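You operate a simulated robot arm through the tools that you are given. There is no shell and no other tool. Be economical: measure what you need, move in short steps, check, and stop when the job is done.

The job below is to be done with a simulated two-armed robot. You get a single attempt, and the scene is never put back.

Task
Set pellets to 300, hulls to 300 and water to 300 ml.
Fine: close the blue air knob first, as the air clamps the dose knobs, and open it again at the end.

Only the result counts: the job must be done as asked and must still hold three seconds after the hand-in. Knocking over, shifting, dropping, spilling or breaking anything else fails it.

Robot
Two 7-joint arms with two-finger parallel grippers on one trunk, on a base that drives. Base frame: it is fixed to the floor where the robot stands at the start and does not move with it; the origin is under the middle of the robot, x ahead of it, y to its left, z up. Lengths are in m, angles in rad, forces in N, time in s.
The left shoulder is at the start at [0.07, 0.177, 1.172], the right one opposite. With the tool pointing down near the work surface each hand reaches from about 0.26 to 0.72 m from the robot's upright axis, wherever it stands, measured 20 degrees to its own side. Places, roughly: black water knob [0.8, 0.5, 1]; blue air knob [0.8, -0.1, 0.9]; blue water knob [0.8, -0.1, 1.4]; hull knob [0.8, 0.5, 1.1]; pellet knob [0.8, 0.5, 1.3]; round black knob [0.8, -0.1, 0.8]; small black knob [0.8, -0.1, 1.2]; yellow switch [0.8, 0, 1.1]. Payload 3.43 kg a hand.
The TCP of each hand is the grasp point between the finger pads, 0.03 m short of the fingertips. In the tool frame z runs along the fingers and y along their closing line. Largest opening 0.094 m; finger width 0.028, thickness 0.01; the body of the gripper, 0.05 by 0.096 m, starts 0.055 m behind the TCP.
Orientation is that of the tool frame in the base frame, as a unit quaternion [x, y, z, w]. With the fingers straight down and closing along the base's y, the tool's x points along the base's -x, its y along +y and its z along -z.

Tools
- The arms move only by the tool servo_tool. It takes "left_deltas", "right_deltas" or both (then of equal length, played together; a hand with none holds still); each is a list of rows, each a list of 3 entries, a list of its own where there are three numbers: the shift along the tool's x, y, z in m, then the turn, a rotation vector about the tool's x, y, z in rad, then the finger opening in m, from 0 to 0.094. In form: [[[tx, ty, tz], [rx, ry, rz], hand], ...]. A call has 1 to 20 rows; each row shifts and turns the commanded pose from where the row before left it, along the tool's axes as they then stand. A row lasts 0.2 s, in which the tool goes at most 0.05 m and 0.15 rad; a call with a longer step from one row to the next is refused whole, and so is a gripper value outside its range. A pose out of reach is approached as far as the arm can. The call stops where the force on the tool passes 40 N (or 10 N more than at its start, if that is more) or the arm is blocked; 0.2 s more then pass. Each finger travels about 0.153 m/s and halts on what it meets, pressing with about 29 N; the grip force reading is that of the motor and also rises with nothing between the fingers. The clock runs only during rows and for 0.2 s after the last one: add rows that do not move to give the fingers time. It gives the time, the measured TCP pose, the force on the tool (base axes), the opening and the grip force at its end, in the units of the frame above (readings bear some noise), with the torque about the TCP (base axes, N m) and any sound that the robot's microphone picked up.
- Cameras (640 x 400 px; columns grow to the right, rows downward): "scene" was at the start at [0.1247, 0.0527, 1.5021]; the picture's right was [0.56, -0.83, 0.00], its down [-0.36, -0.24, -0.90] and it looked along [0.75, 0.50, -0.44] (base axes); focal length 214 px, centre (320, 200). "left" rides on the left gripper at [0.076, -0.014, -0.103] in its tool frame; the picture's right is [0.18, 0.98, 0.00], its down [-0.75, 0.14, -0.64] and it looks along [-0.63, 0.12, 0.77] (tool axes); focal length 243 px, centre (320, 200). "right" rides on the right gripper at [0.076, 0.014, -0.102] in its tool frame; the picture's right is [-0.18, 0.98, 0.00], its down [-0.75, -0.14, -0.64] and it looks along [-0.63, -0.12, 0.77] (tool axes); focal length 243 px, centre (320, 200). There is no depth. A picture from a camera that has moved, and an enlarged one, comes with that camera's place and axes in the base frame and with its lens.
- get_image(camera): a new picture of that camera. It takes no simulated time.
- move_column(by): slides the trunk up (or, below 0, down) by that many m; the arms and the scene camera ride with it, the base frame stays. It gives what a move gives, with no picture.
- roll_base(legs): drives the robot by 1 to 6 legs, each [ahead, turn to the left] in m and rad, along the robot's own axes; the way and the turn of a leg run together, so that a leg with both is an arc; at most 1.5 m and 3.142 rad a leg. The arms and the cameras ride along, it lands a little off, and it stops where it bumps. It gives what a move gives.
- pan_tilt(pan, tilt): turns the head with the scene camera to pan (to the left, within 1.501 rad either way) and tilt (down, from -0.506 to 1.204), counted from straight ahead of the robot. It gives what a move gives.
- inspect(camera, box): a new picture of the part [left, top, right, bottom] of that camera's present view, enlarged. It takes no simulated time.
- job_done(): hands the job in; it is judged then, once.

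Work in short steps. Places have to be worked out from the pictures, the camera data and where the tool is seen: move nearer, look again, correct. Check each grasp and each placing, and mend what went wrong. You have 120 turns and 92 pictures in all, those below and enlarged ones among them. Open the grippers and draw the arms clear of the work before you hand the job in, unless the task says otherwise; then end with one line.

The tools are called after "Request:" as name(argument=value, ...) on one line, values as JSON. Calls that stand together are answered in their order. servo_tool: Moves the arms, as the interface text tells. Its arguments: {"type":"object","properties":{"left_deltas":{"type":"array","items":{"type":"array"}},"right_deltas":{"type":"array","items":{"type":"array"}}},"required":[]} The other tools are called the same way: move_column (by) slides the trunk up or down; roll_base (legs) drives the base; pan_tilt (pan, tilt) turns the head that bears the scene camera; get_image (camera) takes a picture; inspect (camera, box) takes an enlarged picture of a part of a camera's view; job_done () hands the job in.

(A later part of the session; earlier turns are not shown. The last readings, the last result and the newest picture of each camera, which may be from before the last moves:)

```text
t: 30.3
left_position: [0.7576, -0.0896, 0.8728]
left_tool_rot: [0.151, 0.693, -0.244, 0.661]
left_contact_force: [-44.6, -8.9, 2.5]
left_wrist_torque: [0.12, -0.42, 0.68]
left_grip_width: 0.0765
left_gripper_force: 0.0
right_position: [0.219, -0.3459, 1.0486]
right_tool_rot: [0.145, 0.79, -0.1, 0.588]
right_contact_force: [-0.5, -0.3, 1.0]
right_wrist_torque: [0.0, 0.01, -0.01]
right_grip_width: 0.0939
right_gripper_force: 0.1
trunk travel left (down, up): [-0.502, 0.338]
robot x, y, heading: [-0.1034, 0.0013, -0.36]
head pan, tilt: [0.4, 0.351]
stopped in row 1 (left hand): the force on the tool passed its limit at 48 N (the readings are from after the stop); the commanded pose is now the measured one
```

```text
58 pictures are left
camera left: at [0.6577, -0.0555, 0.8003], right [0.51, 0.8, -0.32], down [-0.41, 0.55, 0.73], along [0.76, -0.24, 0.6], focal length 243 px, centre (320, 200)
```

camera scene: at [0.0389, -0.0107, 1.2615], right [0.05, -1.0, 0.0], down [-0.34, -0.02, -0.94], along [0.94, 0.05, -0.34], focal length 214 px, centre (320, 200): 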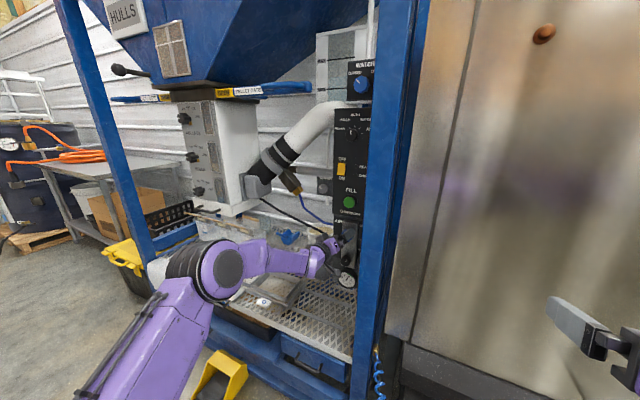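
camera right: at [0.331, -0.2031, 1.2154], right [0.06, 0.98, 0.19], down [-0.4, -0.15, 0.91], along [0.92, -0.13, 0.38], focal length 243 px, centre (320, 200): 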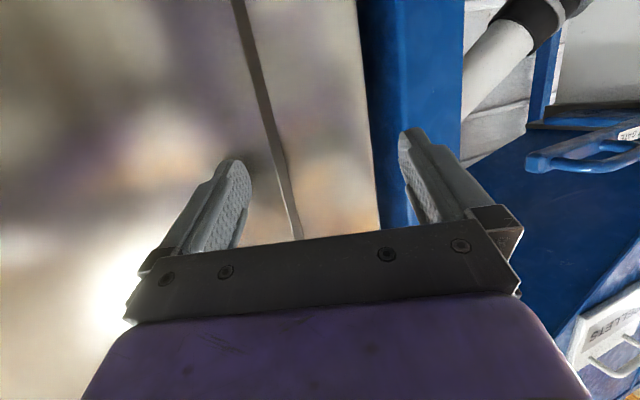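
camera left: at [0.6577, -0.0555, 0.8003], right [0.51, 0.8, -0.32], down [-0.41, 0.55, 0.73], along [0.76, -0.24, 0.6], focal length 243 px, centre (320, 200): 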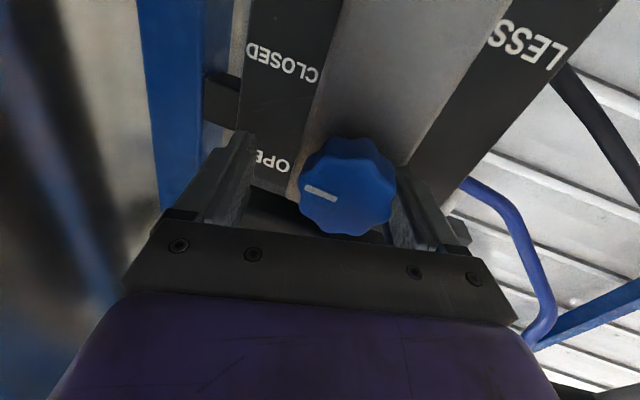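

The fingertips are being pushed back, probably pressing on the panel. I'll back off along the tool axis.

Request:
servo_tool(left_deltas=[[[0, 0, -0.015], [0, 0, 0], 0.094], [[0, 0.01, -0.02], [0, 0, 0], 0.094]])

Request:
get_image(camera="left")

```text
t: 30.9
left_position: [0.7416, -0.058, 0.8675]
left_tool_rot: [0.146, 0.696, -0.242, 0.66]
left_contact_force: [-0.2, -0.3, -0.1]
left_wrist_torque: [-0.03, -0.02, -0.01]
left_grip_width: 0.0939
left_gripper_force: 0.0
right_position: [0.2268, -0.3436, 1.0454]
right_tool_rot: [0.144, 0.792, -0.101, 0.585]
right_contact_force: [-1.0, -0.1, -0.9]
right_wrist_torque: [-0.01, 0.0, 0.04]
right_grip_width: 0.0938
right_gripper_force: 0.1
trunk travel left (down, up): [-0.502, 0.338]
robot x, y, heading: [-0.0999, -0.0016, -0.359]
head pan, tilt: [0.4, 0.351]
```

```text
57 pictures are left
camera left: at [0.6406, -0.0232, 0.7948], right [0.5, 0.8, -0.33], down [-0.4, 0.55, 0.73], along [0.77, -0.23, 0.6], focal length 243 px, centre (320, 200)
```

left: 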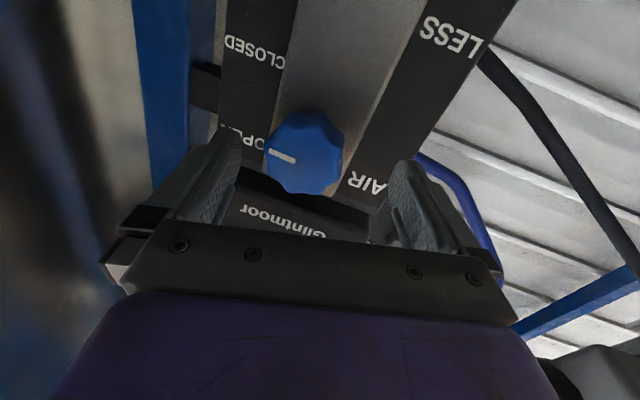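

Free now, with the pointer horizontal. I'll centre, roll back 0.9 rad and recheck.

Request:
servo_tool(left_deltas=[[[0, -0.0097, 0], [0, 0, -0.14], 0.094], [[0, 0, 0], [0, 0, -0.14], 0.094], [[0, 0, 0], [0, 0, -0.14], 0.094], [[0, 0, 0], [0, 0, -0.14], 0.094], [[0, 0, 0], [0, 0, -0.14], 0.094], [[0, 0, 0], [0, 0, -0.14], 0.094], [[0, 0, 0.005], [0, 0, 0], 0.094]])

Request:
get_image(camera="left")

```text
t: 32.5
left_position: [0.7409, -0.067, 0.8656]
left_tool_rot: [-0.151, 0.696, -0.49, 0.503]
left_contact_force: [0.0, -0.2, 0.4]
left_wrist_torque: [-0.01, -0.01, -0.03]
left_grip_width: 0.0939
left_gripper_force: 0.1
right_position: [0.2283, -0.3448, 1.0462]
right_tool_rot: [0.144, 0.793, -0.101, 0.583]
right_contact_force: [0.5, -0.5, 0.4]
right_wrist_torque: [-0.04, 0.04, -0.02]
right_grip_width: 0.094
right_gripper_force: 0.0
trunk travel left (down, up): [-0.502, 0.338]
robot x, y, heading: [-0.1006, -0.0041, -0.357]
head pan, tilt: [0.4, 0.351]
```

```text
56 pictures are left
camera left: at [0.6163, -0.0736, 0.8377], right [0.2, 0.34, -0.92], down [-0.17, 0.94, 0.31], along [0.97, 0.09, 0.24], focal length 243 px, centre (320, 200)
```

left: 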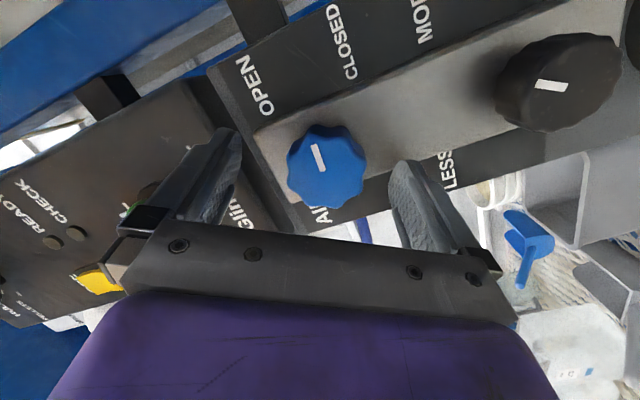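

The pointer reads 0° and CLOSED lies about 30-45° below it. I'll grip again and turn a further 0.7 rad clockwise.

Request:
servo_tool(left_deltas=[[[0, 0.004, 0.012], [0, 0, 0], 0.094], [[0, 0, 0], [0, 0, 0], 0.03], [[0, 0, 0], [0, 0, 0], 0.03], [[0, 0, 0], [0, 0, 0], 0.03], [[0, 0, 0], [0, 0, 0.1], 0.03], [[0, 0, 0], [0, 0, 0.1], 0.03], [[0, 0, 0], [0, 0, 0.1], 0.03], [[0, 0, 0], [0, 0, 0.1], 0.03], [[0, 0, 0], [0, 0, 0.1], 0.03], [[0, 0, 0], [0, 0, 0.1], 0.03], [[0, 0, 0], [0, 0, 0.1], 0.03]])

Request:
get_image(camera="left")

```text
t: 34.9
left_position: [0.7511, -0.0748, 0.8626]
left_tool_rot: [0.1, 0.706, -0.287, 0.639]
left_contact_force: [-21.7, -9.8, -14.2]
left_wrist_torque: [0.51, 1.21, 0.62]
left_grip_width: 0.0481
left_gripper_force: 44.7
right_position: [0.2266, -0.3465, 1.0449]
right_tool_rot: [0.144, 0.793, -0.099, 0.583]
right_contact_force: [-0.3, 0.0, -0.1]
right_wrist_torque: [-0.01, 0.04, 0.0]
right_grip_width: 0.0937
right_gripper_force: 0.1
trunk travel left (down, up): [-0.502, 0.338]
robot x, y, heading: [-0.0988, 0.0016, -0.358]
head pan, tilt: [0.4, 0.351]
```

```text
55 pictures are left
camera left: at [0.6447, -0.0494, 0.7949], right [0.47, 0.76, -0.45], down [-0.35, 0.63, 0.7], along [0.81, -0.17, 0.56], focal length 243 px, centre (320, 200)
```

left: 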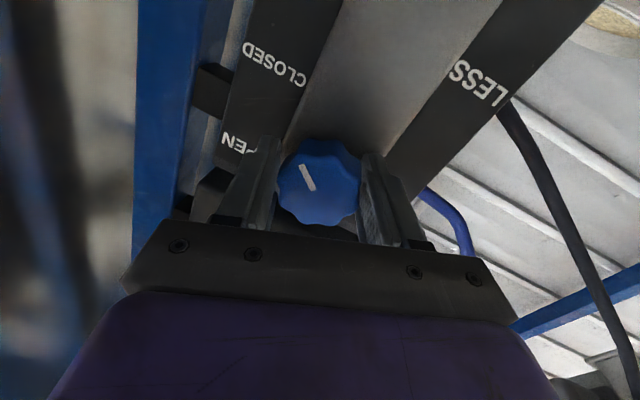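

The pointer is about 36° below horizontal, near CLOSED. I'll turn a little more to find the stop.

Request:
servo_tool(left_deltas=[[[0, 0, 0], [0, 0, 0.08], 0.03], [[0, 0, 0], [0, 0, 0.08], 0.03]])

Request:
inspect(camera="left", box=[200, 0, 440, 240])

```text
t: 35.5
left_position: [0.7516, -0.0765, 0.8639]
left_tool_rot: [0.155, 0.695, -0.236, 0.661]
left_contact_force: [-22.9, -12.6, -15.2]
left_wrist_torque: [-0.15, 0.75, 0.26]
left_grip_width: 0.0489
left_gripper_force: 45.1
right_position: [0.2265, -0.3471, 1.0466]
right_tool_rot: [0.145, 0.793, -0.099, 0.583]
right_contact_force: [0.1, -0.1, 0.0]
right_wrist_torque: [-0.01, 0.02, 0.01]
right_grip_width: 0.0939
right_gripper_force: 0.1
trunk travel left (down, up): [-0.502, 0.338]
robot x, y, heading: [-0.0995, 0.0025, -0.359]
head pan, tilt: [0.4, 0.351]
```

```text
1.67 times, centred on (320, 120) of left
camera zoom: at [0.6516, -0.0401, 0.7917], right [0.5, 0.81, -0.3], down [-0.41, 0.53, 0.74], along [0.76, -0.25, 0.6], focal length 404 px, centre (320, 333)
```

zoom: 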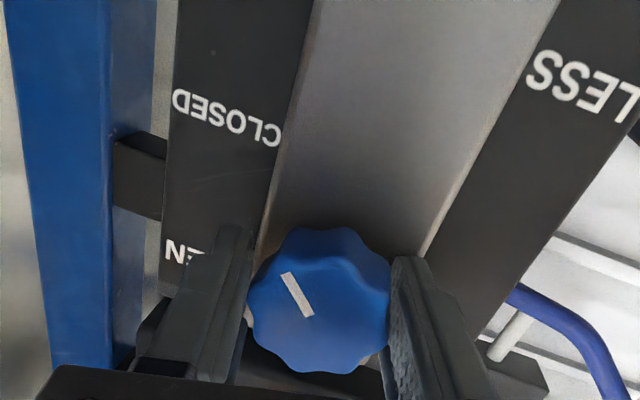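

The pointer is now about 43° below horizontal, roughly 90° from OPEN and aimed at CLOSED. I'll release and back away, then check.

Request:
servo_tool(left_deltas=[[[0, 0, -0.004], [0, 0, 0], 0.06], [[0, 0, -0.006], [0, 0, 0], 0.094], [[0, 0, -0.01], [0, 0, 0], 0.094], [[0, 0, -0.03], [0, 0, 0], 0.094], [[0, 0, -0.03], [0, 0, 0], 0.094]])

Request:
get_image(camera="left")

```text
t: 36.7
left_position: [0.6847, -0.0308, 0.866]
left_tool_rot: [0.156, 0.694, -0.238, 0.662]
left_contact_force: [-0.5, 0.1, -0.1]
left_wrist_torque: [-0.01, -0.02, 0.0]
left_grip_width: 0.0942
left_gripper_force: 0.0
right_position: [0.227, -0.3433, 1.0466]
right_tool_rot: [0.145, 0.793, -0.101, 0.584]
right_contact_force: [-0.5, -0.7, -0.1]
right_wrist_torque: [-0.02, -0.01, 0.04]
right_grip_width: 0.0941
right_gripper_force: 0.0
trunk travel left (down, up): [-0.502, 0.338]
robot x, y, heading: [-0.0988, 0.0028, -0.351]
head pan, tilt: [0.4, 0.351]
```

```text
53 pictures are left
camera left: at [0.5859, 0.0053, 0.7934], right [0.51, 0.8, -0.31], down [-0.41, 0.54, 0.74], along [0.76, -0.25, 0.6], focal length 243 px, centre (320, 200)
```

left: 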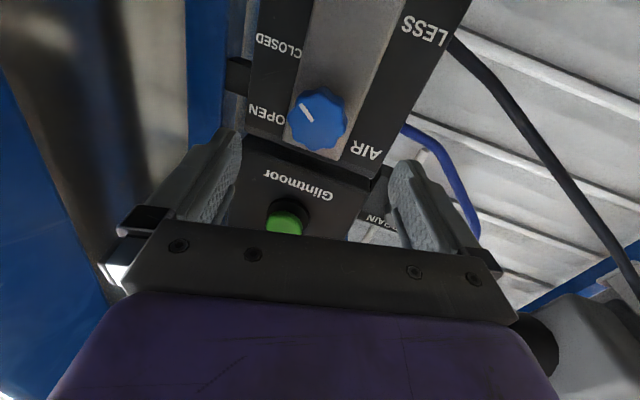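

The air knob points at CLOSED and the hand is clear. I'll back out, turn the robot straight, raise the trunk and approach the dose cabinet.

Request:
roll_base(legs=[[-0.25, 0], [0, 0.35]])

Request:
move_column(by=0.25)

Request:
pan_tilt(pan=0.3, tilt=0.35)

Request:
get_image(camera="scene")

Request:
get_image(camera="left")

```text
t: 39.6
left_position: [0.4122, 0.3291, 0.8653]
left_tool_rot: [0.032, 0.711, -0.121, 0.692]
left_contact_force: [-1.1, 0.2, 0.1]
left_wrist_torque: [0.02, -0.04, -0.04]
left_grip_width: 0.0941
left_gripper_force: 0.0
right_position: [0.0888, -0.1237, 1.0467]
right_tool_rot: [0.005, 0.805, 0.001, 0.593]
right_contact_force: [-0.7, 0.3, -0.5]
right_wrist_torque: [-0.01, 0.01, -0.04]
right_grip_width: 0.0939
right_gripper_force: 0.0
trunk travel left (down, up): [-0.502, 0.338]
robot x, y, heading: [-0.3345, 0.0884, -0.009]
head pan, tilt: [0.4, 0.351]
```

```text
t: 42.2
left_position: [0.4135, 0.3274, 1.1154]
left_tool_rot: [0.032, 0.711, -0.121, 0.692]
left_contact_force: [0.0, 0.4, -0.8]
left_wrist_torque: [0.0, -0.02, 0.0]
left_grip_width: 0.094
left_gripper_force: 0.1
right_position: [0.089, -0.1237, 1.2956]
right_tool_rot: [0.005, 0.805, 0.001, 0.594]
right_contact_force: [0.0, 0.5, 1.0]
right_wrist_torque: [-0.01, -0.02, -0.04]
right_grip_width: 0.0941
right_gripper_force: 0.0
trunk travel left (down, up): [-0.752, 0.088]
robot x, y, heading: [-0.3397, 0.0848, -0.008]
head pan, tilt: [0.4, 0.351]
```

```text
t: 42.9
left_position: [0.4135, 0.3271, 1.1154]
left_tool_rot: [0.032, 0.711, -0.121, 0.692]
left_contact_force: [0.2, -0.9, -0.6]
left_wrist_torque: [0.02, -0.03, 0.0]
left_grip_width: 0.094
left_gripper_force: 0.1
right_position: [0.0881, -0.1242, 1.2957]
right_tool_rot: [0.005, 0.805, 0.001, 0.593]
right_contact_force: [0.3, -1.1, 0.4]
right_wrist_torque: [0.03, 0.02, 0.01]
right_grip_width: 0.0941
right_gripper_force: 0.0
trunk travel left (down, up): [-0.752, 0.088]
robot x, y, heading: [-0.3395, 0.0867, -0.006]
head pan, tilt: [0.3, 0.351]
```

```text
52 pictures are left
camera scene: at [-0.1993, 0.1163, 1.5115], right [0.29, -0.96, 0.0], down [-0.33, -0.1, -0.94], along [0.9, 0.27, -0.34], focal length 214 px, centre (320, 200)
```

scene: 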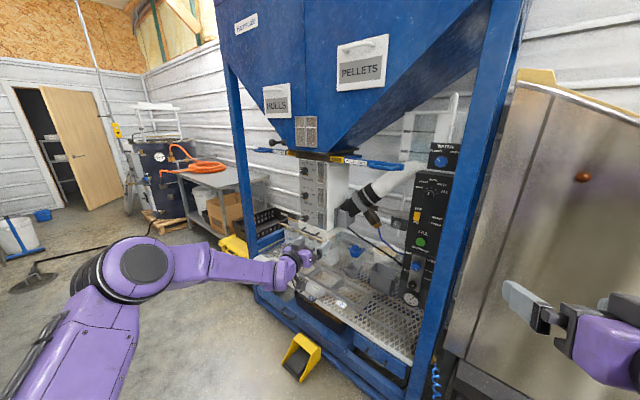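

```text
51 pictures are left
camera left: at [0.3071, 0.3274, 1.0426], right [0.2, 0.93, -0.31], down [-0.57, 0.37, 0.74], along [0.8, 0.02, 0.6], focal length 243 px, centre (320, 200)
```

left: 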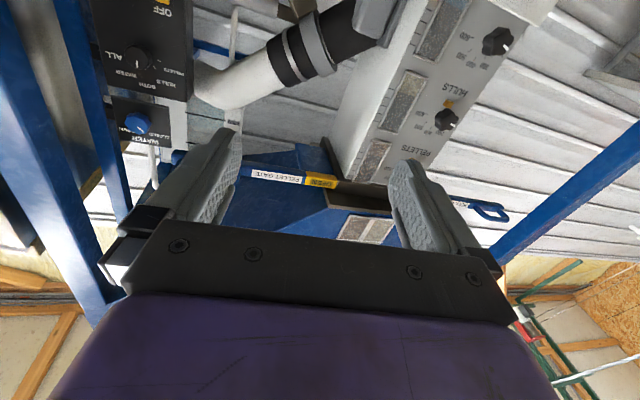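

Parallax shows the whole machine is yawed about -22°, so the dose cabinet faces the same way as the panel. I'll drive 0.27 m forward and align the hand yaw.

Request:
roll_base(legs=[[0.27, 0]])

Request:
servo_tool(left_deltas=[[[0, 0, 0], [0.1, 0, 0], 0.094], [[0, 0, 0], [0.1, 0, 0], 0.094]])

Request:
get_image(camera="left")

Request:
inspect(camera="scene", box=[230, 130, 370, 250])

```text
t: 44.8
left_position: [0.6784, 0.324, 1.1146]
left_tool_rot: [0.033, 0.71, -0.122, 0.692]
left_contact_force: [-0.8, -0.6, -0.5]
left_wrist_torque: [0.0, -0.01, 0.01]
left_grip_width: 0.0944
left_gripper_force: 0.1
right_position: [0.3512, -0.1273, 1.2973]
right_tool_rot: [0.006, 0.806, 0.001, 0.592]
right_contact_force: [-0.5, 0.1, -0.9]
right_wrist_torque: [-0.02, 0.01, 0.01]
right_grip_width: 0.0941
right_gripper_force: 0.1
trunk travel left (down, up): [-0.752, 0.088]
robot x, y, heading: [-0.0716, 0.0862, -0.011]
head pan, tilt: [0.3, 0.351]
```

```text
t: 45.4
left_position: [0.6792, 0.3235, 1.1147]
left_tool_rot: [0.103, 0.695, -0.192, 0.685]
left_contact_force: [-0.3, 0.6, 0.4]
left_wrist_torque: [-0.01, 0.0, -0.04]
left_grip_width: 0.0942
left_gripper_force: 0.0
right_position: [0.3535, -0.1269, 1.2966]
right_tool_rot: [0.006, 0.806, 0.0, 0.592]
right_contact_force: [0.2, -0.3, -0.5]
right_wrist_torque: [0.01, -0.03, -0.01]
right_grip_width: 0.0942
right_gripper_force: 0.0
trunk travel left (down, up): [-0.752, 0.088]
robot x, y, heading: [-0.0721, 0.0866, -0.01]
head pan, tilt: [0.3, 0.351]
```

```text
50 pictures are left
camera left: at [0.5768, 0.3442, 1.0393], right [0.39, 0.87, -0.31], down [-0.5, 0.48, 0.72], along [0.77, -0.13, 0.62], focal length 243 px, centre (320, 200)
```

left: 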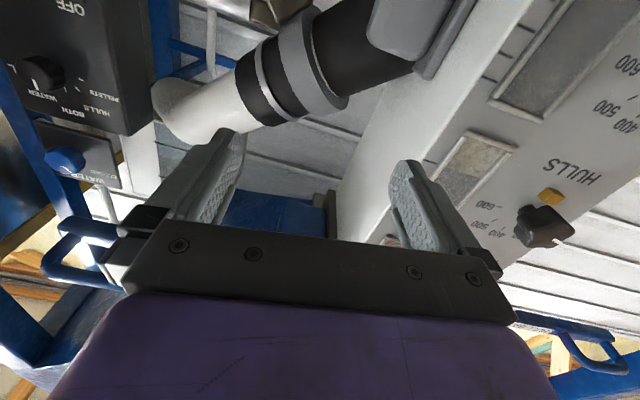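

```text
3.33 times, centred on (300, 190) of scene
camera zoom: at [0.0661, 0.1145, 1.5114], right [0.29, -0.96, 0.0], down [-0.33, -0.1, -0.94], along [0.9, 0.27, -0.34], focal length 715 px, centre (387, 233)
```

zoom: 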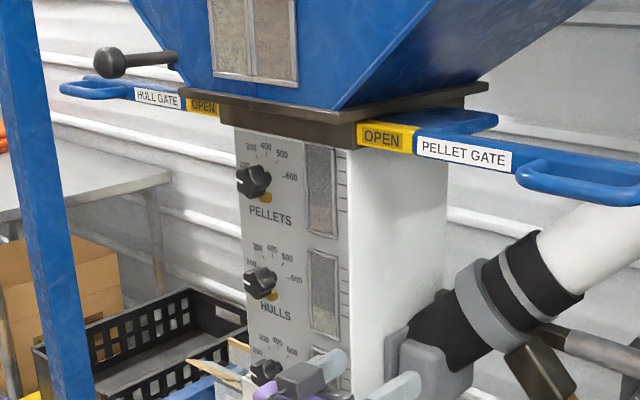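

The hulls knob triangulates to about [0.82, 0.507, 1.135]. I'll shift the hand left in front of it and look.

Request:
servo_tool(left_deltas=[[[-0.001, 0.0376, -0.013], [0, 0, 0], 0.094], [[-0.001, 0.0376, -0.013], [0, 0, 0], 0.094], [[-0.001, 0.0376, -0.013], [0, 0, 0], 0.094], [[-0.001, 0.0376, -0.013], [0, 0, 0], 0.094], [[-0.001, 0.0376, -0.013], [0, 0, 0], 0.094], [[-0.001, 0.0376, -0.013], [0, 0, 0], 0.094]])

Request:
get_image(camera="left")

```text
t: 46.8
left_position: [0.6982, 0.5618, 1.0894]
left_tool_rot: [0.102, 0.695, -0.193, 0.685]
left_contact_force: [0.6, -0.5, -0.1]
left_wrist_torque: [0.0, 0.04, -0.02]
left_grip_width: 0.0939
left_gripper_force: 0.0
right_position: [0.3537, -0.1262, 1.2967]
right_tool_rot: [0.007, 0.806, -0.001, 0.592]
right_contact_force: [0.0, 0.8, 0.4]
right_wrist_torque: [-0.01, 0.04, -0.02]
right_grip_width: 0.0939
right_gripper_force: 0.0
trunk travel left (down, up): [-0.752, 0.088]
robot x, y, heading: [-0.0699, 0.0861, -0.014]
head pan, tilt: [0.3, 0.351]
```

```text
48 pictures are left
camera left: at [0.5965, 0.5813, 1.0141], right [0.39, 0.87, -0.31], down [-0.5, 0.48, 0.72], along [0.77, -0.13, 0.62], focal length 243 px, centre (320, 200)
```

left: 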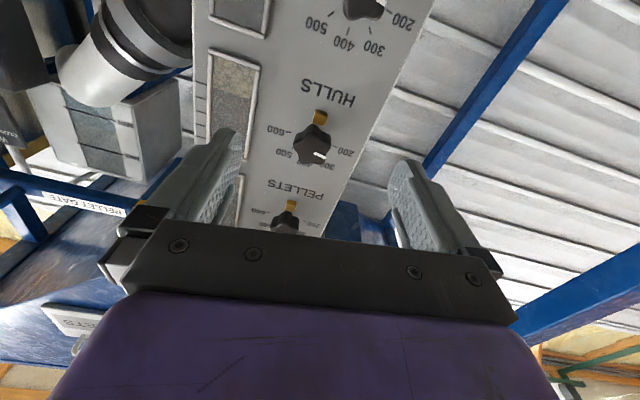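

The hulls knob is straight ahead. I'll enlarge it.

Request:
inspect(camera="left", box=[260, 90, 380, 180])

```text
4.44 times, centred on (320, 135) of left
camera zoom: at [0.5965, 0.5813, 1.0141], right [0.39, 0.87, -0.31], down [-0.5, 0.48, 0.72], along [0.77, -0.13, 0.62], focal length 1078 px, centre (320, 489)
```

zoom: 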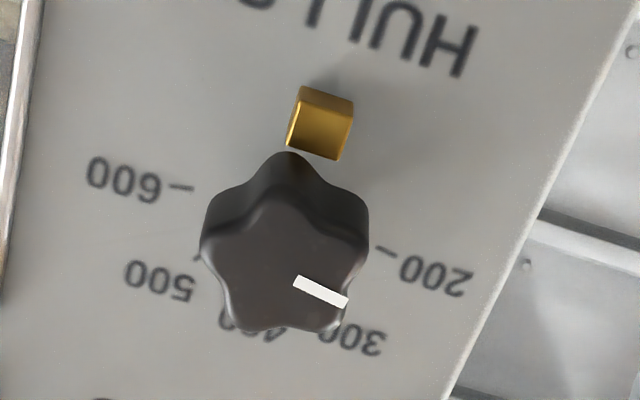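

The star knob's pointer sits near 200, and the ticks run about 40° per 100, with 400 at top and 300 to the upper left. I'll move to a 6 cm standoff and pre-roll counter-clockwise to leave room for clockwise turning.

Request:
servo_tool(left_deltas=[[[-0.0163, 0, 0.0254], [0, 0, 0], 0.094], [[-0.0163, 0, 0.0254], [0, 0, 0], 0.094], [[-0.0163, 0, 0.0254], [0, 0, 0], 0.094], [[0, 0, 0], [0, 0, -0.13], 0.094], [[0, 0, 0], [0, 0, -0.13], 0.094], [[0, 0, 0], [0, 0, -0.13], 0.094]])

Request:
get_image(camera="left")

```text
t: 48.2
left_position: [0.7423, 0.5142, 1.1458]
left_tool_rot: [-0.035, 0.702, -0.321, 0.635]
left_contact_force: [-0.4, 0.5, -0.2]
left_wrist_torque: [-0.02, -0.01, 0.01]
left_grip_width: 0.0939
left_gripper_force: 0.1
left hand out of reach, approached as far as the arm can: row 2, 3
right_position: [0.3521, -0.1284, 1.2965]
right_tool_rot: [0.007, 0.806, 0.0, 0.592]
right_contact_force: [-0.1, 0.0, -0.8]
right_wrist_torque: [0.0, -0.01, -0.03]
right_grip_width: 0.094
right_gripper_force: 0.1
trunk travel left (down, up): [-0.752, 0.088]
robot x, y, heading: [-0.0714, 0.0916, -0.009]
head pan, tilt: [0.3, 0.351]
```

```text
46 pictures are left
camera left: at [0.6299, 0.5102, 1.0857], right [0.32, 0.69, -0.65], down [-0.39, 0.72, 0.58], along [0.86, 0.07, 0.5], focal length 243 px, centre (320, 200)
```

left: 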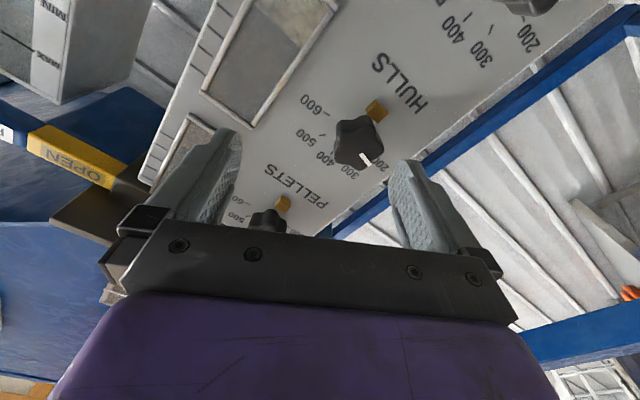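

The arm is at its maximum reach. I'll retract the hand, then drive the base 0.13 m closer.

Request:
servo_tool(left_deltas=[[[0, 0, -0.045], [0, 0, 0], 0.094], [[0, 0, -0.045], [0, 0, 0], 0.094], [[0, 0, -0.045], [0, 0, 0], 0.094]])

Request:
roll_base(legs=[[0.12, 0]])

Request:
get_image(camera="left")

```text
t: 49.0
left_position: [0.6858, 0.6124, 1.1423]
left_tool_rot: [-0.033, 0.701, -0.323, 0.635]
left_contact_force: [-0.7, 0.4, -0.3]
left_wrist_torque: [0.02, 0.0, -0.02]
left_grip_width: 0.0944
left_gripper_force: 0.1
left hand out of reach, approached as far as the arm can: row 1, 2, 3
right_position: [0.3514, -0.1252, 1.2966]
right_tool_rot: [0.006, 0.805, 0.0, 0.593]
right_contact_force: [0.9, -0.9, 0.2]
right_wrist_torque: [0.01, 0.02, 0.0]
right_grip_width: 0.094
right_gripper_force: 0.0
trunk travel left (down, up): [-0.752, 0.088]
robot x, y, heading: [-0.0724, 0.0846, -0.01]
head pan, tilt: [0.3, 0.351]
```

```text
t: 50.2
left_position: [0.8064, 0.6104, 1.1428]
left_tool_rot: [-0.034, 0.701, -0.322, 0.635]
left_contact_force: [0.6, 0.1, 0.7]
left_wrist_torque: [-0.01, -0.01, 0.01]
left_grip_width: 0.094
left_gripper_force: 0.1
right_position: [0.4736, -0.1277, 1.2979]
right_tool_rot: [0.006, 0.806, 0.001, 0.593]
right_contact_force: [-0.1, 0.1, -0.2]
right_wrist_torque: [-0.01, -0.01, -0.04]
right_grip_width: 0.0939
right_gripper_force: 0.1
trunk travel left (down, up): [-0.752, 0.088]
robot x, y, heading: [0.049, 0.0846, -0.011]
head pan, tilt: [0.3, 0.351]
```

```text
45 pictures are left
camera left: at [0.6939, 0.6063, 1.0818], right [0.32, 0.69, -0.64], down [-0.39, 0.72, 0.58], along [0.86, 0.07, 0.5], focal length 243 px, centre (320, 200)
```

left: 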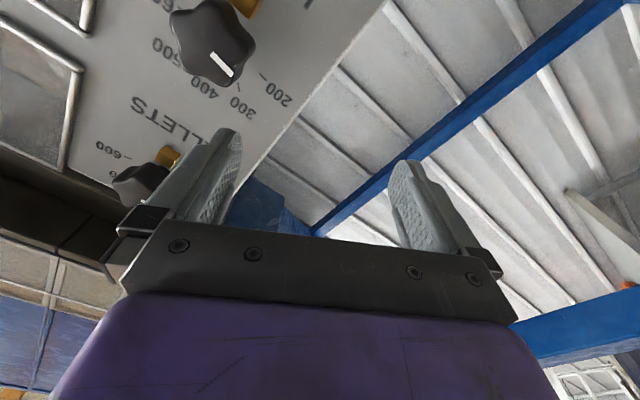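

The arm works poorly from here, but the pose I used at the panel (heading -20°) worked well. I'll drive to the matching pose for the dose cabinet, about (-0.31, 0.70, -0.35) as a staging point.

Request:
roll_base(legs=[[-0.5, 0], [0, 1.35], [0.63, 0], [0, -1.69]])

Request:
get_image(camera="scene")

```text
t: 63.8
left_position: [0.5965, 0.914, 1.1416]
left_tool_rot: [0.099, 0.695, -0.435, 0.564]
left_contact_force: [-0.2, -0.9, -1.2]
left_wrist_torque: [-0.02, -0.01, 0.04]
left_grip_width: 0.0939
left_gripper_force: 0.1
right_position: [0.0166, 0.35, 1.296]
right_tool_rot: [0.157, 0.79, -0.111, 0.583]
right_contact_force: [-1.0, -0.4, -0.9]
right_wrist_torque: [0.02, 0.02, 0.0]
right_grip_width: 0.0938
right_gripper_force: 0.1
trunk travel left (down, up): [-0.752, 0.088]
robot x, y, heading: [-0.2992, 0.7083, -0.387]
head pan, tilt: [0.3, 0.351]
```

```text
44 pictures are left
camera scene: at [-0.1624, 0.6788, 1.5115], right [-0.09, -1.0, 0.0], down [-0.34, 0.03, -0.94], along [0.94, -0.08, -0.34], focal length 214 px, centre (320, 200)
```

scene: 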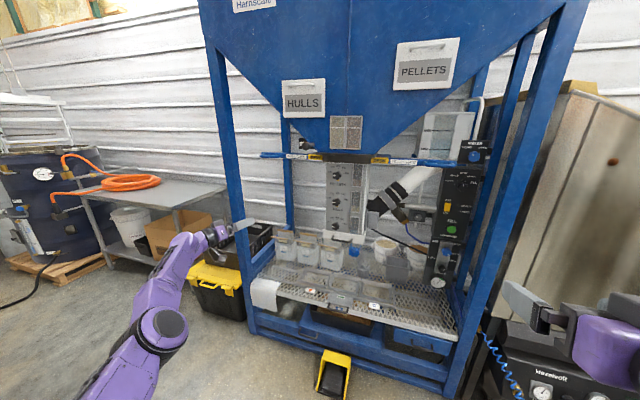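

Now there's a near-frontal view, so I'll enlarge the dose knobs.

Request:
inspect(camera="scene", box=[310, 155, 380, 245])

Request:
inspect(camera="scene", box=[400, 200, 500, 300])

```text
4.44 times, centred on (345, 200) of scene
camera zoom: at [-0.1624, 0.6788, 1.5115], right [-0.09, -1.0, 0.0], down [-0.34, 0.03, -0.94], along [0.94, -0.08, -0.34], focal length 953 px, centre (209, 200)
```

zoom: 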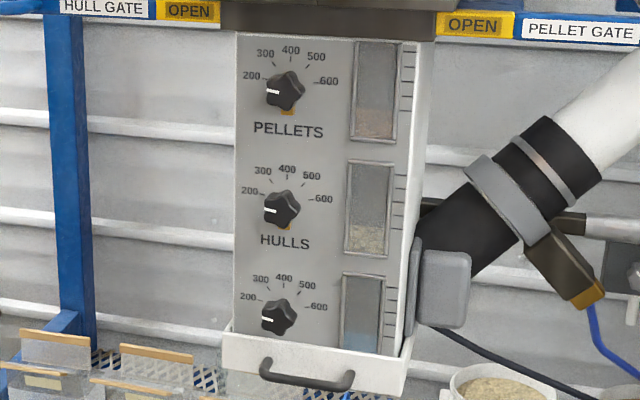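

```text
4.00 times, centred on (450, 250) of scene
camera zoom: at [-0.1624, 0.6788, 1.5115], right [-0.09, -1.0, 0.0], down [-0.34, 0.03, -0.94], along [0.94, -0.08, -0.34], focal length 858 px, centre (-200, 0)
```

zoom: 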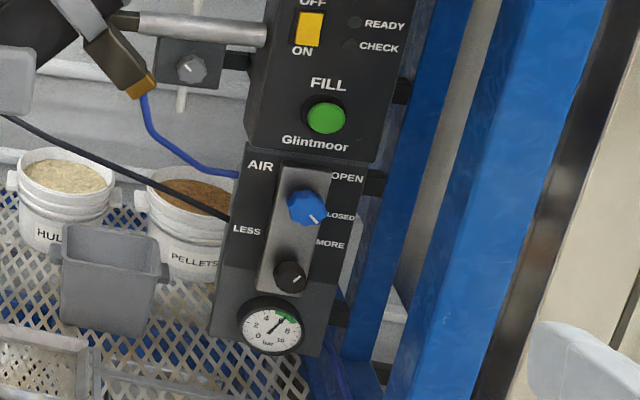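

The air knob points at CLOSED and all three dose pointers sit near 200, with 300 at 40° left of top. I'll tuck the left hand to the position that worked before the final approach.

Request:
servo_tool(left_deltas=[[[0.0195, -0.0342, 0.0091], [0, 0, 0], 0.094], [[0.0195, -0.0342, 0.0091], [0, 0, 0], 0.094], [[0.0195, -0.0342, 0.0091], [0, 0, 0], 0.094], [[0.0195, -0.0342, 0.0091], [0, 0, 0], 0.094], [[0.0195, -0.0342, 0.0091], [0, 0, 0], 0.094], [[0.0195, -0.0342, 0.0091], [0, 0, 0], 0.094], [[0.0195, -0.0342, 0.0091], [0, 0, 0], 0.094], [[0, 0, 0], [-0.128, -0.073, 0], 0.094], [[0, 0, 0], [-0.128, -0.073, 0], 0.094]])

```text
t: 65.8
left_position: [0.6332, 0.6792, 1.1289]
left_tool_rot: [-0.006, 0.703, -0.348, 0.621]
left_contact_force: [-0.1, -0.1, 0.7]
left_wrist_torque: [-0.02, 0.02, 0.0]
left_grip_width: 0.0939
left_gripper_force: 0.2
left hand out of reach, approached as far as the arm can: row 1, 2, 3, 4, 5, 6, 7, 8, 9
right_position: [0.0165, 0.3498, 1.2962]
right_tool_rot: [0.157, 0.79, -0.11, 0.582]
right_contact_force: [0.4, -0.9, -0.9]
right_wrist_torque: [-0.02, 0.03, -0.01]
right_grip_width: 0.0937
right_gripper_force: 0.1
trunk travel left (down, up): [-0.752, 0.088]
robot x, y, heading: [-0.3006, 0.7035, -0.388]
head pan, tilt: [0.3, 0.351]
```

The hand is still extended (rel. x≈0.87). I'll test retracting it along the tool axis.

Request:
servo_tool(left_deltas=[[[0, 0, -0.03], [0, 0, 0], 0.094], [[0, 0, -0.03], [0, 0, 0], 0.094], [[0, 0, -0.03], [0, 0, 0], 0.094], [[0, 0, -0.03], [0, 0, 0], 0.094]])

Request:
get_image(camera="scene")

```text
t: 66.8
left_position: [0.526, 0.7381, 1.1266]
left_tool_rot: [-0.007, 0.703, -0.347, 0.621]
left_contact_force: [0.1, 0.5, -0.3]
left_wrist_torque: [-0.04, -0.01, -0.02]
left_grip_width: 0.0939
left_gripper_force: 0.0
left hand out of reach, approached as far as the arm can: row 1, 2
right_position: [0.0164, 0.349, 1.2968]
right_tool_rot: [0.156, 0.79, -0.109, 0.582]
right_contact_force: [-0.8, 0.5, 0.8]
right_wrist_torque: [-0.02, 0.0, -0.02]
right_grip_width: 0.0942
right_gripper_force: 0.0
trunk travel left (down, up): [-0.752, 0.088]
robot x, y, heading: [-0.2994, 0.7057, -0.387]
head pan, tilt: [0.3, 0.351]
```

```text
41 pictures are left
camera scene: at [-0.1621, 0.6778, 1.5113], right [-0.09, -1.0, 0.0], down [-0.34, 0.03, -0.94], along [0.94, -0.08, -0.34], focal length 214 px, centre (320, 200)
```

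scene: 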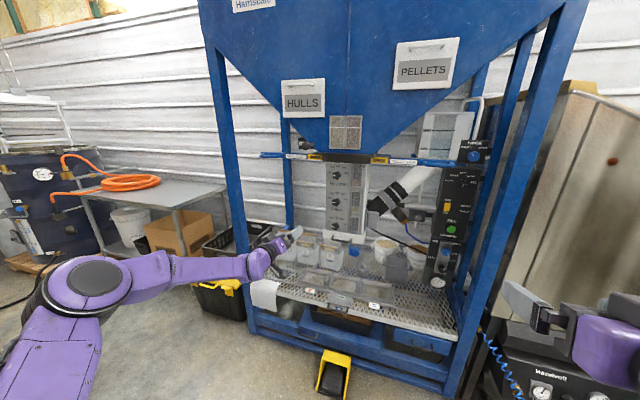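

Retracting works now. I'll drive 0.28 m forward toward the cabinet.

Request:
roll_base(legs=[[0.28, 0]])

Request:
get_image(camera="left")

```text
t: 68.7
left_position: [0.7837, 0.6356, 1.13]
left_tool_rot: [-0.005, 0.701, -0.349, 0.621]
left_contact_force: [-0.1, 0.3, -0.8]
left_wrist_torque: [0.0, 0.03, 0.01]
left_grip_width: 0.0938
left_gripper_force: 0.0
right_position: [0.2746, 0.2462, 1.2976]
right_tool_rot: [0.155, 0.791, -0.109, 0.582]
right_contact_force: [0.7, 0.8, 0.1]
right_wrist_torque: [-0.02, 0.0, -0.02]
right_grip_width: 0.0942
right_gripper_force: 0.0
trunk travel left (down, up): [-0.752, 0.088]
robot x, y, heading: [-0.0462, 0.602, -0.384]
head pan, tilt: [0.3, 0.351]
```

```text
40 pictures are left
camera left: at [0.6707, 0.6403, 1.0686], right [0.37, 0.66, -0.65], down [-0.33, 0.75, 0.57], along [0.87, 0.0, 0.5], focal length 243 px, centre (320, 200)
```

left: 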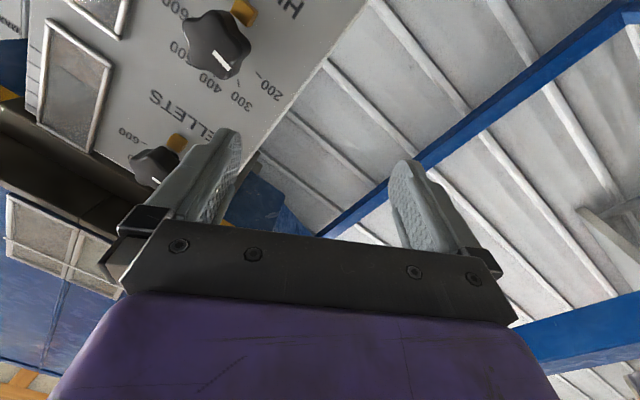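

The hulls knob front is confirmed at about [0.824, 0.513, 1.138]. I'll align the hand 6 cm in front of it.

Request:
servo_tool(left_deltas=[[[0.0123, -0.0266, 0.0117], [0, 0, 0], 0.094], [[0.0123, -0.0266, 0.0117], [0, 0, 0], 0.094], [[0.0123, -0.0266, 0.0117], [0, 0, 0], 0.094]])

Request:
get_image(camera="left")

```text
t: 69.5
left_position: [0.79, 0.5522, 1.1284]
left_tool_rot: [-0.003, 0.701, -0.353, 0.62]
left_contact_force: [-0.5, 0.4, 0.1]
left_wrist_torque: [-0.02, -0.01, 0.02]
left_grip_width: 0.0939
left_gripper_force: 0.0
left hand out of reach, approached as far as the arm can: row 3
right_position: [0.2768, 0.2447, 1.2957]
right_tool_rot: [0.155, 0.791, -0.109, 0.581]
right_contact_force: [0.3, -0.8, 0.5]
right_wrist_torque: [-0.01, 0.02, 0.0]
right_grip_width: 0.0937
right_gripper_force: 0.0
trunk travel left (down, up): [-0.752, 0.088]
robot x, y, heading: [-0.041, 0.6015, -0.387]
head pan, tilt: [0.3, 0.351]
```

```text
39 pictures are left
camera left: at [0.6769, 0.5587, 1.0673], right [0.39, 0.66, -0.65], down [-0.32, 0.75, 0.57], along [0.86, -0.01, 0.5], focal length 243 px, centre (320, 200)
```

left: 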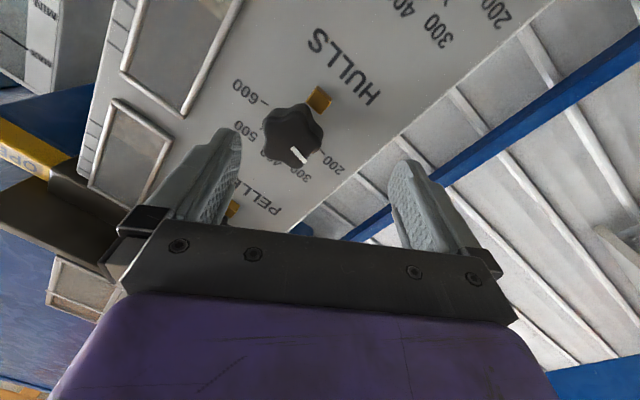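

The knob is 19 mm to the side and 48 mm ahead. I'll shift and advance in part.

Request:
servo_tool(left_deltas=[[[0.001, -0.0193, 0], [0, 0, 0], 0.094], [[0, 0, 0.015], [0, 0, 0], 0.094], [[0, 0, 0.01], [0, 0, 0], 0.094]])

Request:
get_image(camera="left")

```text
t: 70.3
left_position: [0.8151, 0.5352, 1.1324]
left_tool_rot: [-0.006, 0.702, -0.348, 0.621]
left_contact_force: [-0.9, 0.4, -0.2]
left_wrist_torque: [-0.03, 0.01, 0.04]
left_grip_width: 0.094
left_gripper_force: 0.1
left hand out of reach, approached as far as the arm can: row 1
right_position: [0.2744, 0.2457, 1.2961]
right_tool_rot: [0.156, 0.79, -0.109, 0.583]
right_contact_force: [0.0, -0.4, 0.4]
right_wrist_torque: [0.01, -0.01, -0.03]
right_grip_width: 0.094
right_gripper_force: 0.1
trunk travel left (down, up): [-0.752, 0.088]
robot x, y, heading: [-0.0472, 0.6024, -0.384]
head pan, tilt: [0.3, 0.351]
```

```text
38 pictures are left
camera left: at [0.7017, 0.5397, 1.0726], right [0.37, 0.66, -0.65], down [-0.33, 0.75, 0.58], along [0.87, 0.0, 0.5], focal length 243 px, centre (320, 200)
```

left: 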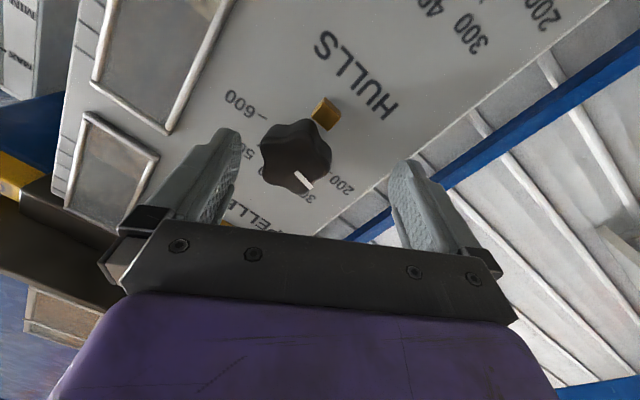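

The arm resists moving further inward at this yaw. I'll yaw the hand slightly more to the right, as at the panel, and shift again.

Request:
servo_tool(left_deltas=[[[0, 0, 0], [0.104, 0.059, 0], 0.094], [[0, -0.011, 0], [0, 0, 0], 0.094], [[0, 0, 0.008], [0, 0, 0], 0.094]])

Request:
get_image(camera="left")

```text
t: 71.1
left_position: [0.8141, 0.5228, 1.1377]
left_tool_rot: [0.036, 0.701, -0.384, 0.6]
left_contact_force: [-6.9, 0.8, -0.2]
left_wrist_torque: [-0.02, 0.14, 0.26]
left_grip_width: 0.0929
left_gripper_force: 0.1
right_position: [0.2731, 0.2464, 1.2979]
right_tool_rot: [0.155, 0.79, -0.109, 0.583]
right_contact_force: [0.8, 0.3, 0.3]
right_wrist_torque: [0.02, 0.0, 0.0]
right_grip_width: 0.094
right_gripper_force: 0.1
trunk travel left (down, up): [-0.752, 0.088]
robot x, y, heading: [-0.0475, 0.6008, -0.386]
head pan, tilt: [0.3, 0.351]
```

```text
37 pictures are left
camera left: at [0.7026, 0.5413, 1.0783], right [0.45, 0.61, -0.65], down [-0.24, 0.78, 0.58], along [0.86, -0.1, 0.5], focal length 243 px, centre (320, 200)
```

left: 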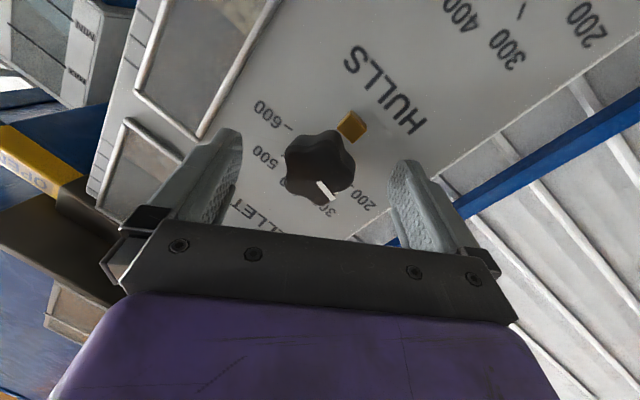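

The knob is centred, but the right-hand fingertip grazes the plate. I'll narrow the opening, ease in a few mm and then grip.

Request:
servo_tool(left_deltas=[[[0, -0.001, -0.003], [0, 0, 0], 0.06], [[0, 0, 0.004], [0, 0, 0], 0.055], [[0, 0, 0.004], [0, 0, 0], 0.05], [[0, 0, 0], [0, 0, 0], 0.02], [[0, 0, 0], [0, 0, 0], 0.02], [[0, 0, 0], [0, 0, 0], 0.02]])

Request:
get_image(camera="left")

```text
t: 72.5
left_position: [0.8173, 0.5194, 1.1405]
left_tool_rot: [0.036, 0.701, -0.384, 0.6]
left_contact_force: [-9.6, 3.2, -0.8]
left_wrist_torque: [0.31, 0.79, 0.29]
left_grip_width: 0.0452
left_gripper_force: 44.5
right_position: [0.2735, 0.2472, 1.2972]
right_tool_rot: [0.155, 0.79, -0.109, 0.583]
right_contact_force: [0.2, 0.7, 0.0]
right_wrist_torque: [-0.02, 0.0, 0.0]
right_grip_width: 0.0941
right_gripper_force: 0.0
trunk travel left (down, up): [-0.752, 0.088]
robot x, y, heading: [-0.0427, 0.6001, -0.378]
head pan, tilt: [0.3, 0.351]
```

```text
36 pictures are left
camera left: at [0.706, 0.5378, 1.0791], right [0.45, 0.61, -0.65], down [-0.24, 0.78, 0.58], along [0.86, -0.1, 0.5], focal length 243 px, centre (320, 200)
```

left: 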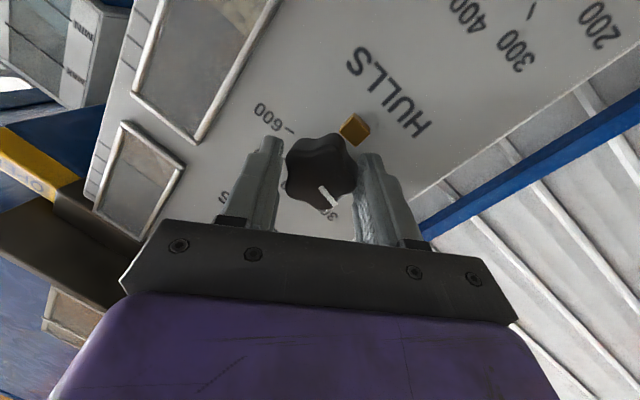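

Gripped. I'll turn clockwise 0.5 rad first, then check.

Request:
servo_tool(left_deltas=[[[0, 0, 0], [0, 0, 0.1], 0.02], [[0, 0, 0], [0, 0, 0.1], 0.02], [[0, 0, 0], [0, 0, 0.1], 0.02], [[0, 0, 0], [0, 0, 0.1], 0.02], [[0, 0, 0], [0, 0, 0.1], 0.02]])

Request:
get_image(camera="left")

```text
t: 73.7
left_position: [0.8176, 0.5187, 1.1399]
left_tool_rot: [0.209, 0.67, -0.223, 0.677]
left_contact_force: [-9.3, 0.1, -2.7]
left_wrist_torque: [0.42, 1.0, 0.65]
left_grip_width: 0.0454
left_gripper_force: 44.9
right_position: [0.2736, 0.2463, 1.297]
right_tool_rot: [0.155, 0.79, -0.109, 0.583]
right_contact_force: [0.0, -1.1, -0.2]
right_wrist_torque: [0.01, 0.02, 0.03]
right_grip_width: 0.0942
right_gripper_force: 0.1
trunk travel left (down, up): [-0.752, 0.088]
robot x, y, heading: [-0.0426, 0.6018, -0.384]
head pan, tilt: [0.3, 0.351]
```

```text
35 pictures are left
camera left: at [0.7266, 0.5646, 1.0627], right [0.57, 0.79, -0.2], down [-0.44, 0.5, 0.74], along [0.69, -0.34, 0.64], focal length 243 px, centre (320, 200)
```

left: 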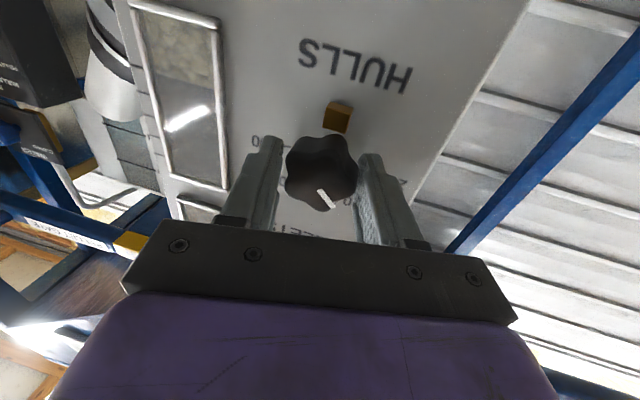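

The knob follows the hand. I'll turn 0.2 rad more for about 40° in total.

Request:
servo_tool(left_deltas=[[[0, 0, 0], [0, 0, 0.1], 0.02], [[0, 0, 0], [0, 0, 0.1], 0.02]])

Request:
inspect(camera="left", box=[240, 20, 440, 240])

```text
t: 74.3
left_position: [0.8182, 0.517, 1.1394]
left_tool_rot: [0.275, 0.646, -0.156, 0.695]
left_contact_force: [-16.5, 1.0, -5.3]
left_wrist_torque: [0.56, 1.4, 0.4]
left_grip_width: 0.0452
left_gripper_force: 44.6
right_position: [0.2708, 0.2469, 1.2975]
right_tool_rot: [0.155, 0.79, -0.109, 0.583]
right_contact_force: [0.5, 0.3, 0.1]
right_wrist_torque: [-0.02, -0.04, 0.01]
right_grip_width: 0.0941
right_gripper_force: 0.0
trunk travel left (down, up): [-0.752, 0.088]
robot x, y, heading: [-0.0421, 0.5995, -0.386]
head pan, tilt: [0.3, 0.351]
```

```text
1.82 times, centred on (340, 130) of left
camera zoom: at [0.735, 0.5769, 1.0611], right [0.58, 0.81, 0.0], down [-0.53, 0.38, 0.76], along [0.62, -0.44, 0.65], focal length 441 px, centre (284, 327)
```

zoom: 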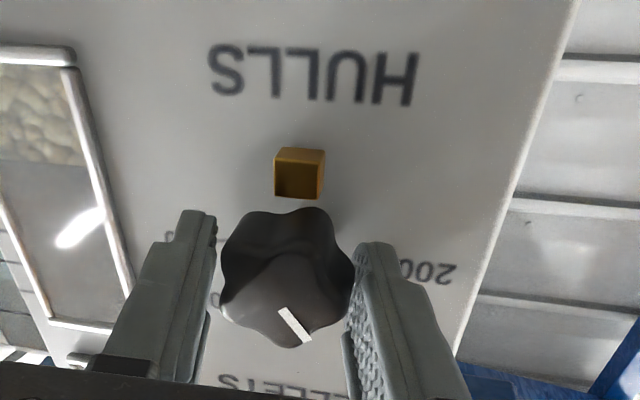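

The pointer computes to about -37° from top, against the 300 tick at about -40°. I'll release and back off to read it clearly.

Request:
servo_tool(left_deltas=[[[0, 0, 0], [0, 0, 0], 0.06], [[0, 0, -0.006], [0, 0, 0], 0.08], [[0, 0, -0.02], [0, 0, 0], 0.094], [[0, 0, -0.03], [0, 0, 0], 0.094]])

Request:
inspect(camera="left", box=[230, 30, 430, 190])

```text
t: 75.3
left_position: [0.7738, 0.5489, 1.1422]
left_tool_rot: [0.275, 0.645, -0.154, 0.696]
left_contact_force: [-0.3, 0.3, 0.3]
left_wrist_torque: [0.0, 0.01, 0.05]
left_grip_width: 0.0942
left_gripper_force: 0.1
right_position: [0.2716, 0.2449, 1.2962]
right_tool_rot: [0.156, 0.789, -0.109, 0.584]
right_contact_force: [0.5, 0.1, 0.2]
right_wrist_torque: [0.0, -0.01, 0.0]
right_grip_width: 0.0944
right_gripper_force: 0.1
trunk travel left (down, up): [-0.752, 0.088]
robot x, y, heading: [-0.0426, 0.5999, -0.382]
head pan, tilt: [0.3, 0.351]
```

```text
2.50 times, centred on (330, 110) of left
camera zoom: at [0.6916, 0.6084, 1.0617], right [0.58, 0.81, 0.0], down [-0.53, 0.38, 0.76], along [0.62, -0.44, 0.65], focal length 606 px, centre (295, 425)
```

zoom: 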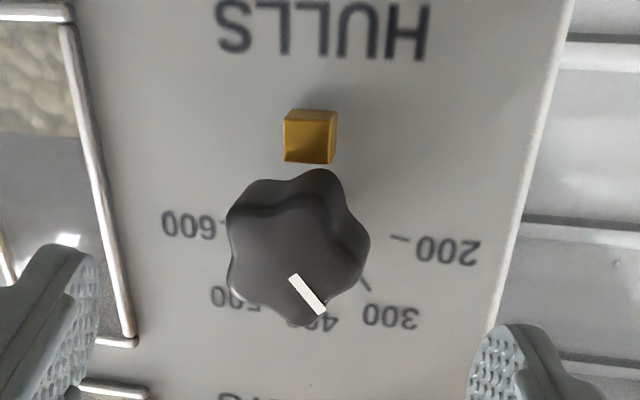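

Hulls reads about 38.5° left of top with a 40° spacing, so it's at 300 within a few units. I'll roll the hand back, lower the trunk by the 0.132 m knob spacing and look at water.

Request:
servo_tool(left_deltas=[[[0, 0, 0], [0, 0, -0.14], 0.094], [[0, 0, 0], [0, 0, -0.14], 0.094], [[0, 0, 0], [0, 0, -0.14], 0.094], [[0, 0, 0], [0, 0, -0.14], 0.094], [[0, 0, 0], [0, 0, -0.14], 0.094]])

Request:
move_column(by=-0.132)

Request:
get_image(camera="left")

```text
t: 76.5
left_position: [0.7738, 0.5509, 1.1373]
left_tool_rot: [0.035, 0.701, -0.385, 0.599]
left_contact_force: [-0.4, -0.6, 0.6]
left_wrist_torque: [0.02, -0.01, 0.0]
left_grip_width: 0.0939
left_gripper_force: 0.0
right_position: [0.2751, 0.2451, 1.2962]
right_tool_rot: [0.155, 0.79, -0.11, 0.582]
right_contact_force: [0.0, -0.1, -0.3]
right_wrist_torque: [-0.02, 0.02, 0.02]
right_grip_width: 0.0939
right_gripper_force: 0.2
trunk travel left (down, up): [-0.752, 0.088]
robot x, y, heading: [-0.042, 0.6023, -0.385]
head pan, tilt: [0.3, 0.351]
```

```text
t: 78.1
left_position: [0.7742, 0.551, 1.0062]
left_tool_rot: [0.036, 0.702, -0.383, 0.599]
left_contact_force: [0.4, -1.6, -0.7]
left_wrist_torque: [0.04, 0.0, 0.0]
left_grip_width: 0.0939
left_gripper_force: 0.0
right_position: [0.2744, 0.2457, 1.1648]
right_tool_rot: [0.156, 0.791, -0.111, 0.582]
right_contact_force: [0.2, 0.2, -0.3]
right_wrist_torque: [0.02, -0.01, 0.02]
right_grip_width: 0.0944
right_gripper_force: 0.1
trunk travel left (down, up): [-0.62, 0.22]
robot x, y, heading: [-0.0422, 0.6004, -0.388]
head pan, tilt: [0.3, 0.351]
```

```text
32 pictures are left
camera left: at [0.6627, 0.5696, 0.9457], right [0.45, 0.61, -0.65], down [-0.24, 0.78, 0.58], along [0.86, -0.1, 0.5], focal length 243 px, centre (320, 200)
```

left: 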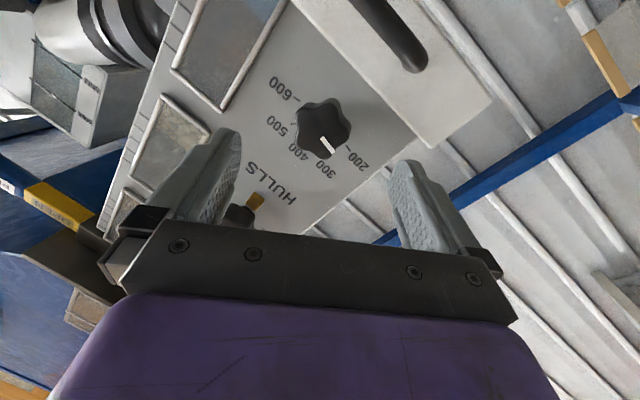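

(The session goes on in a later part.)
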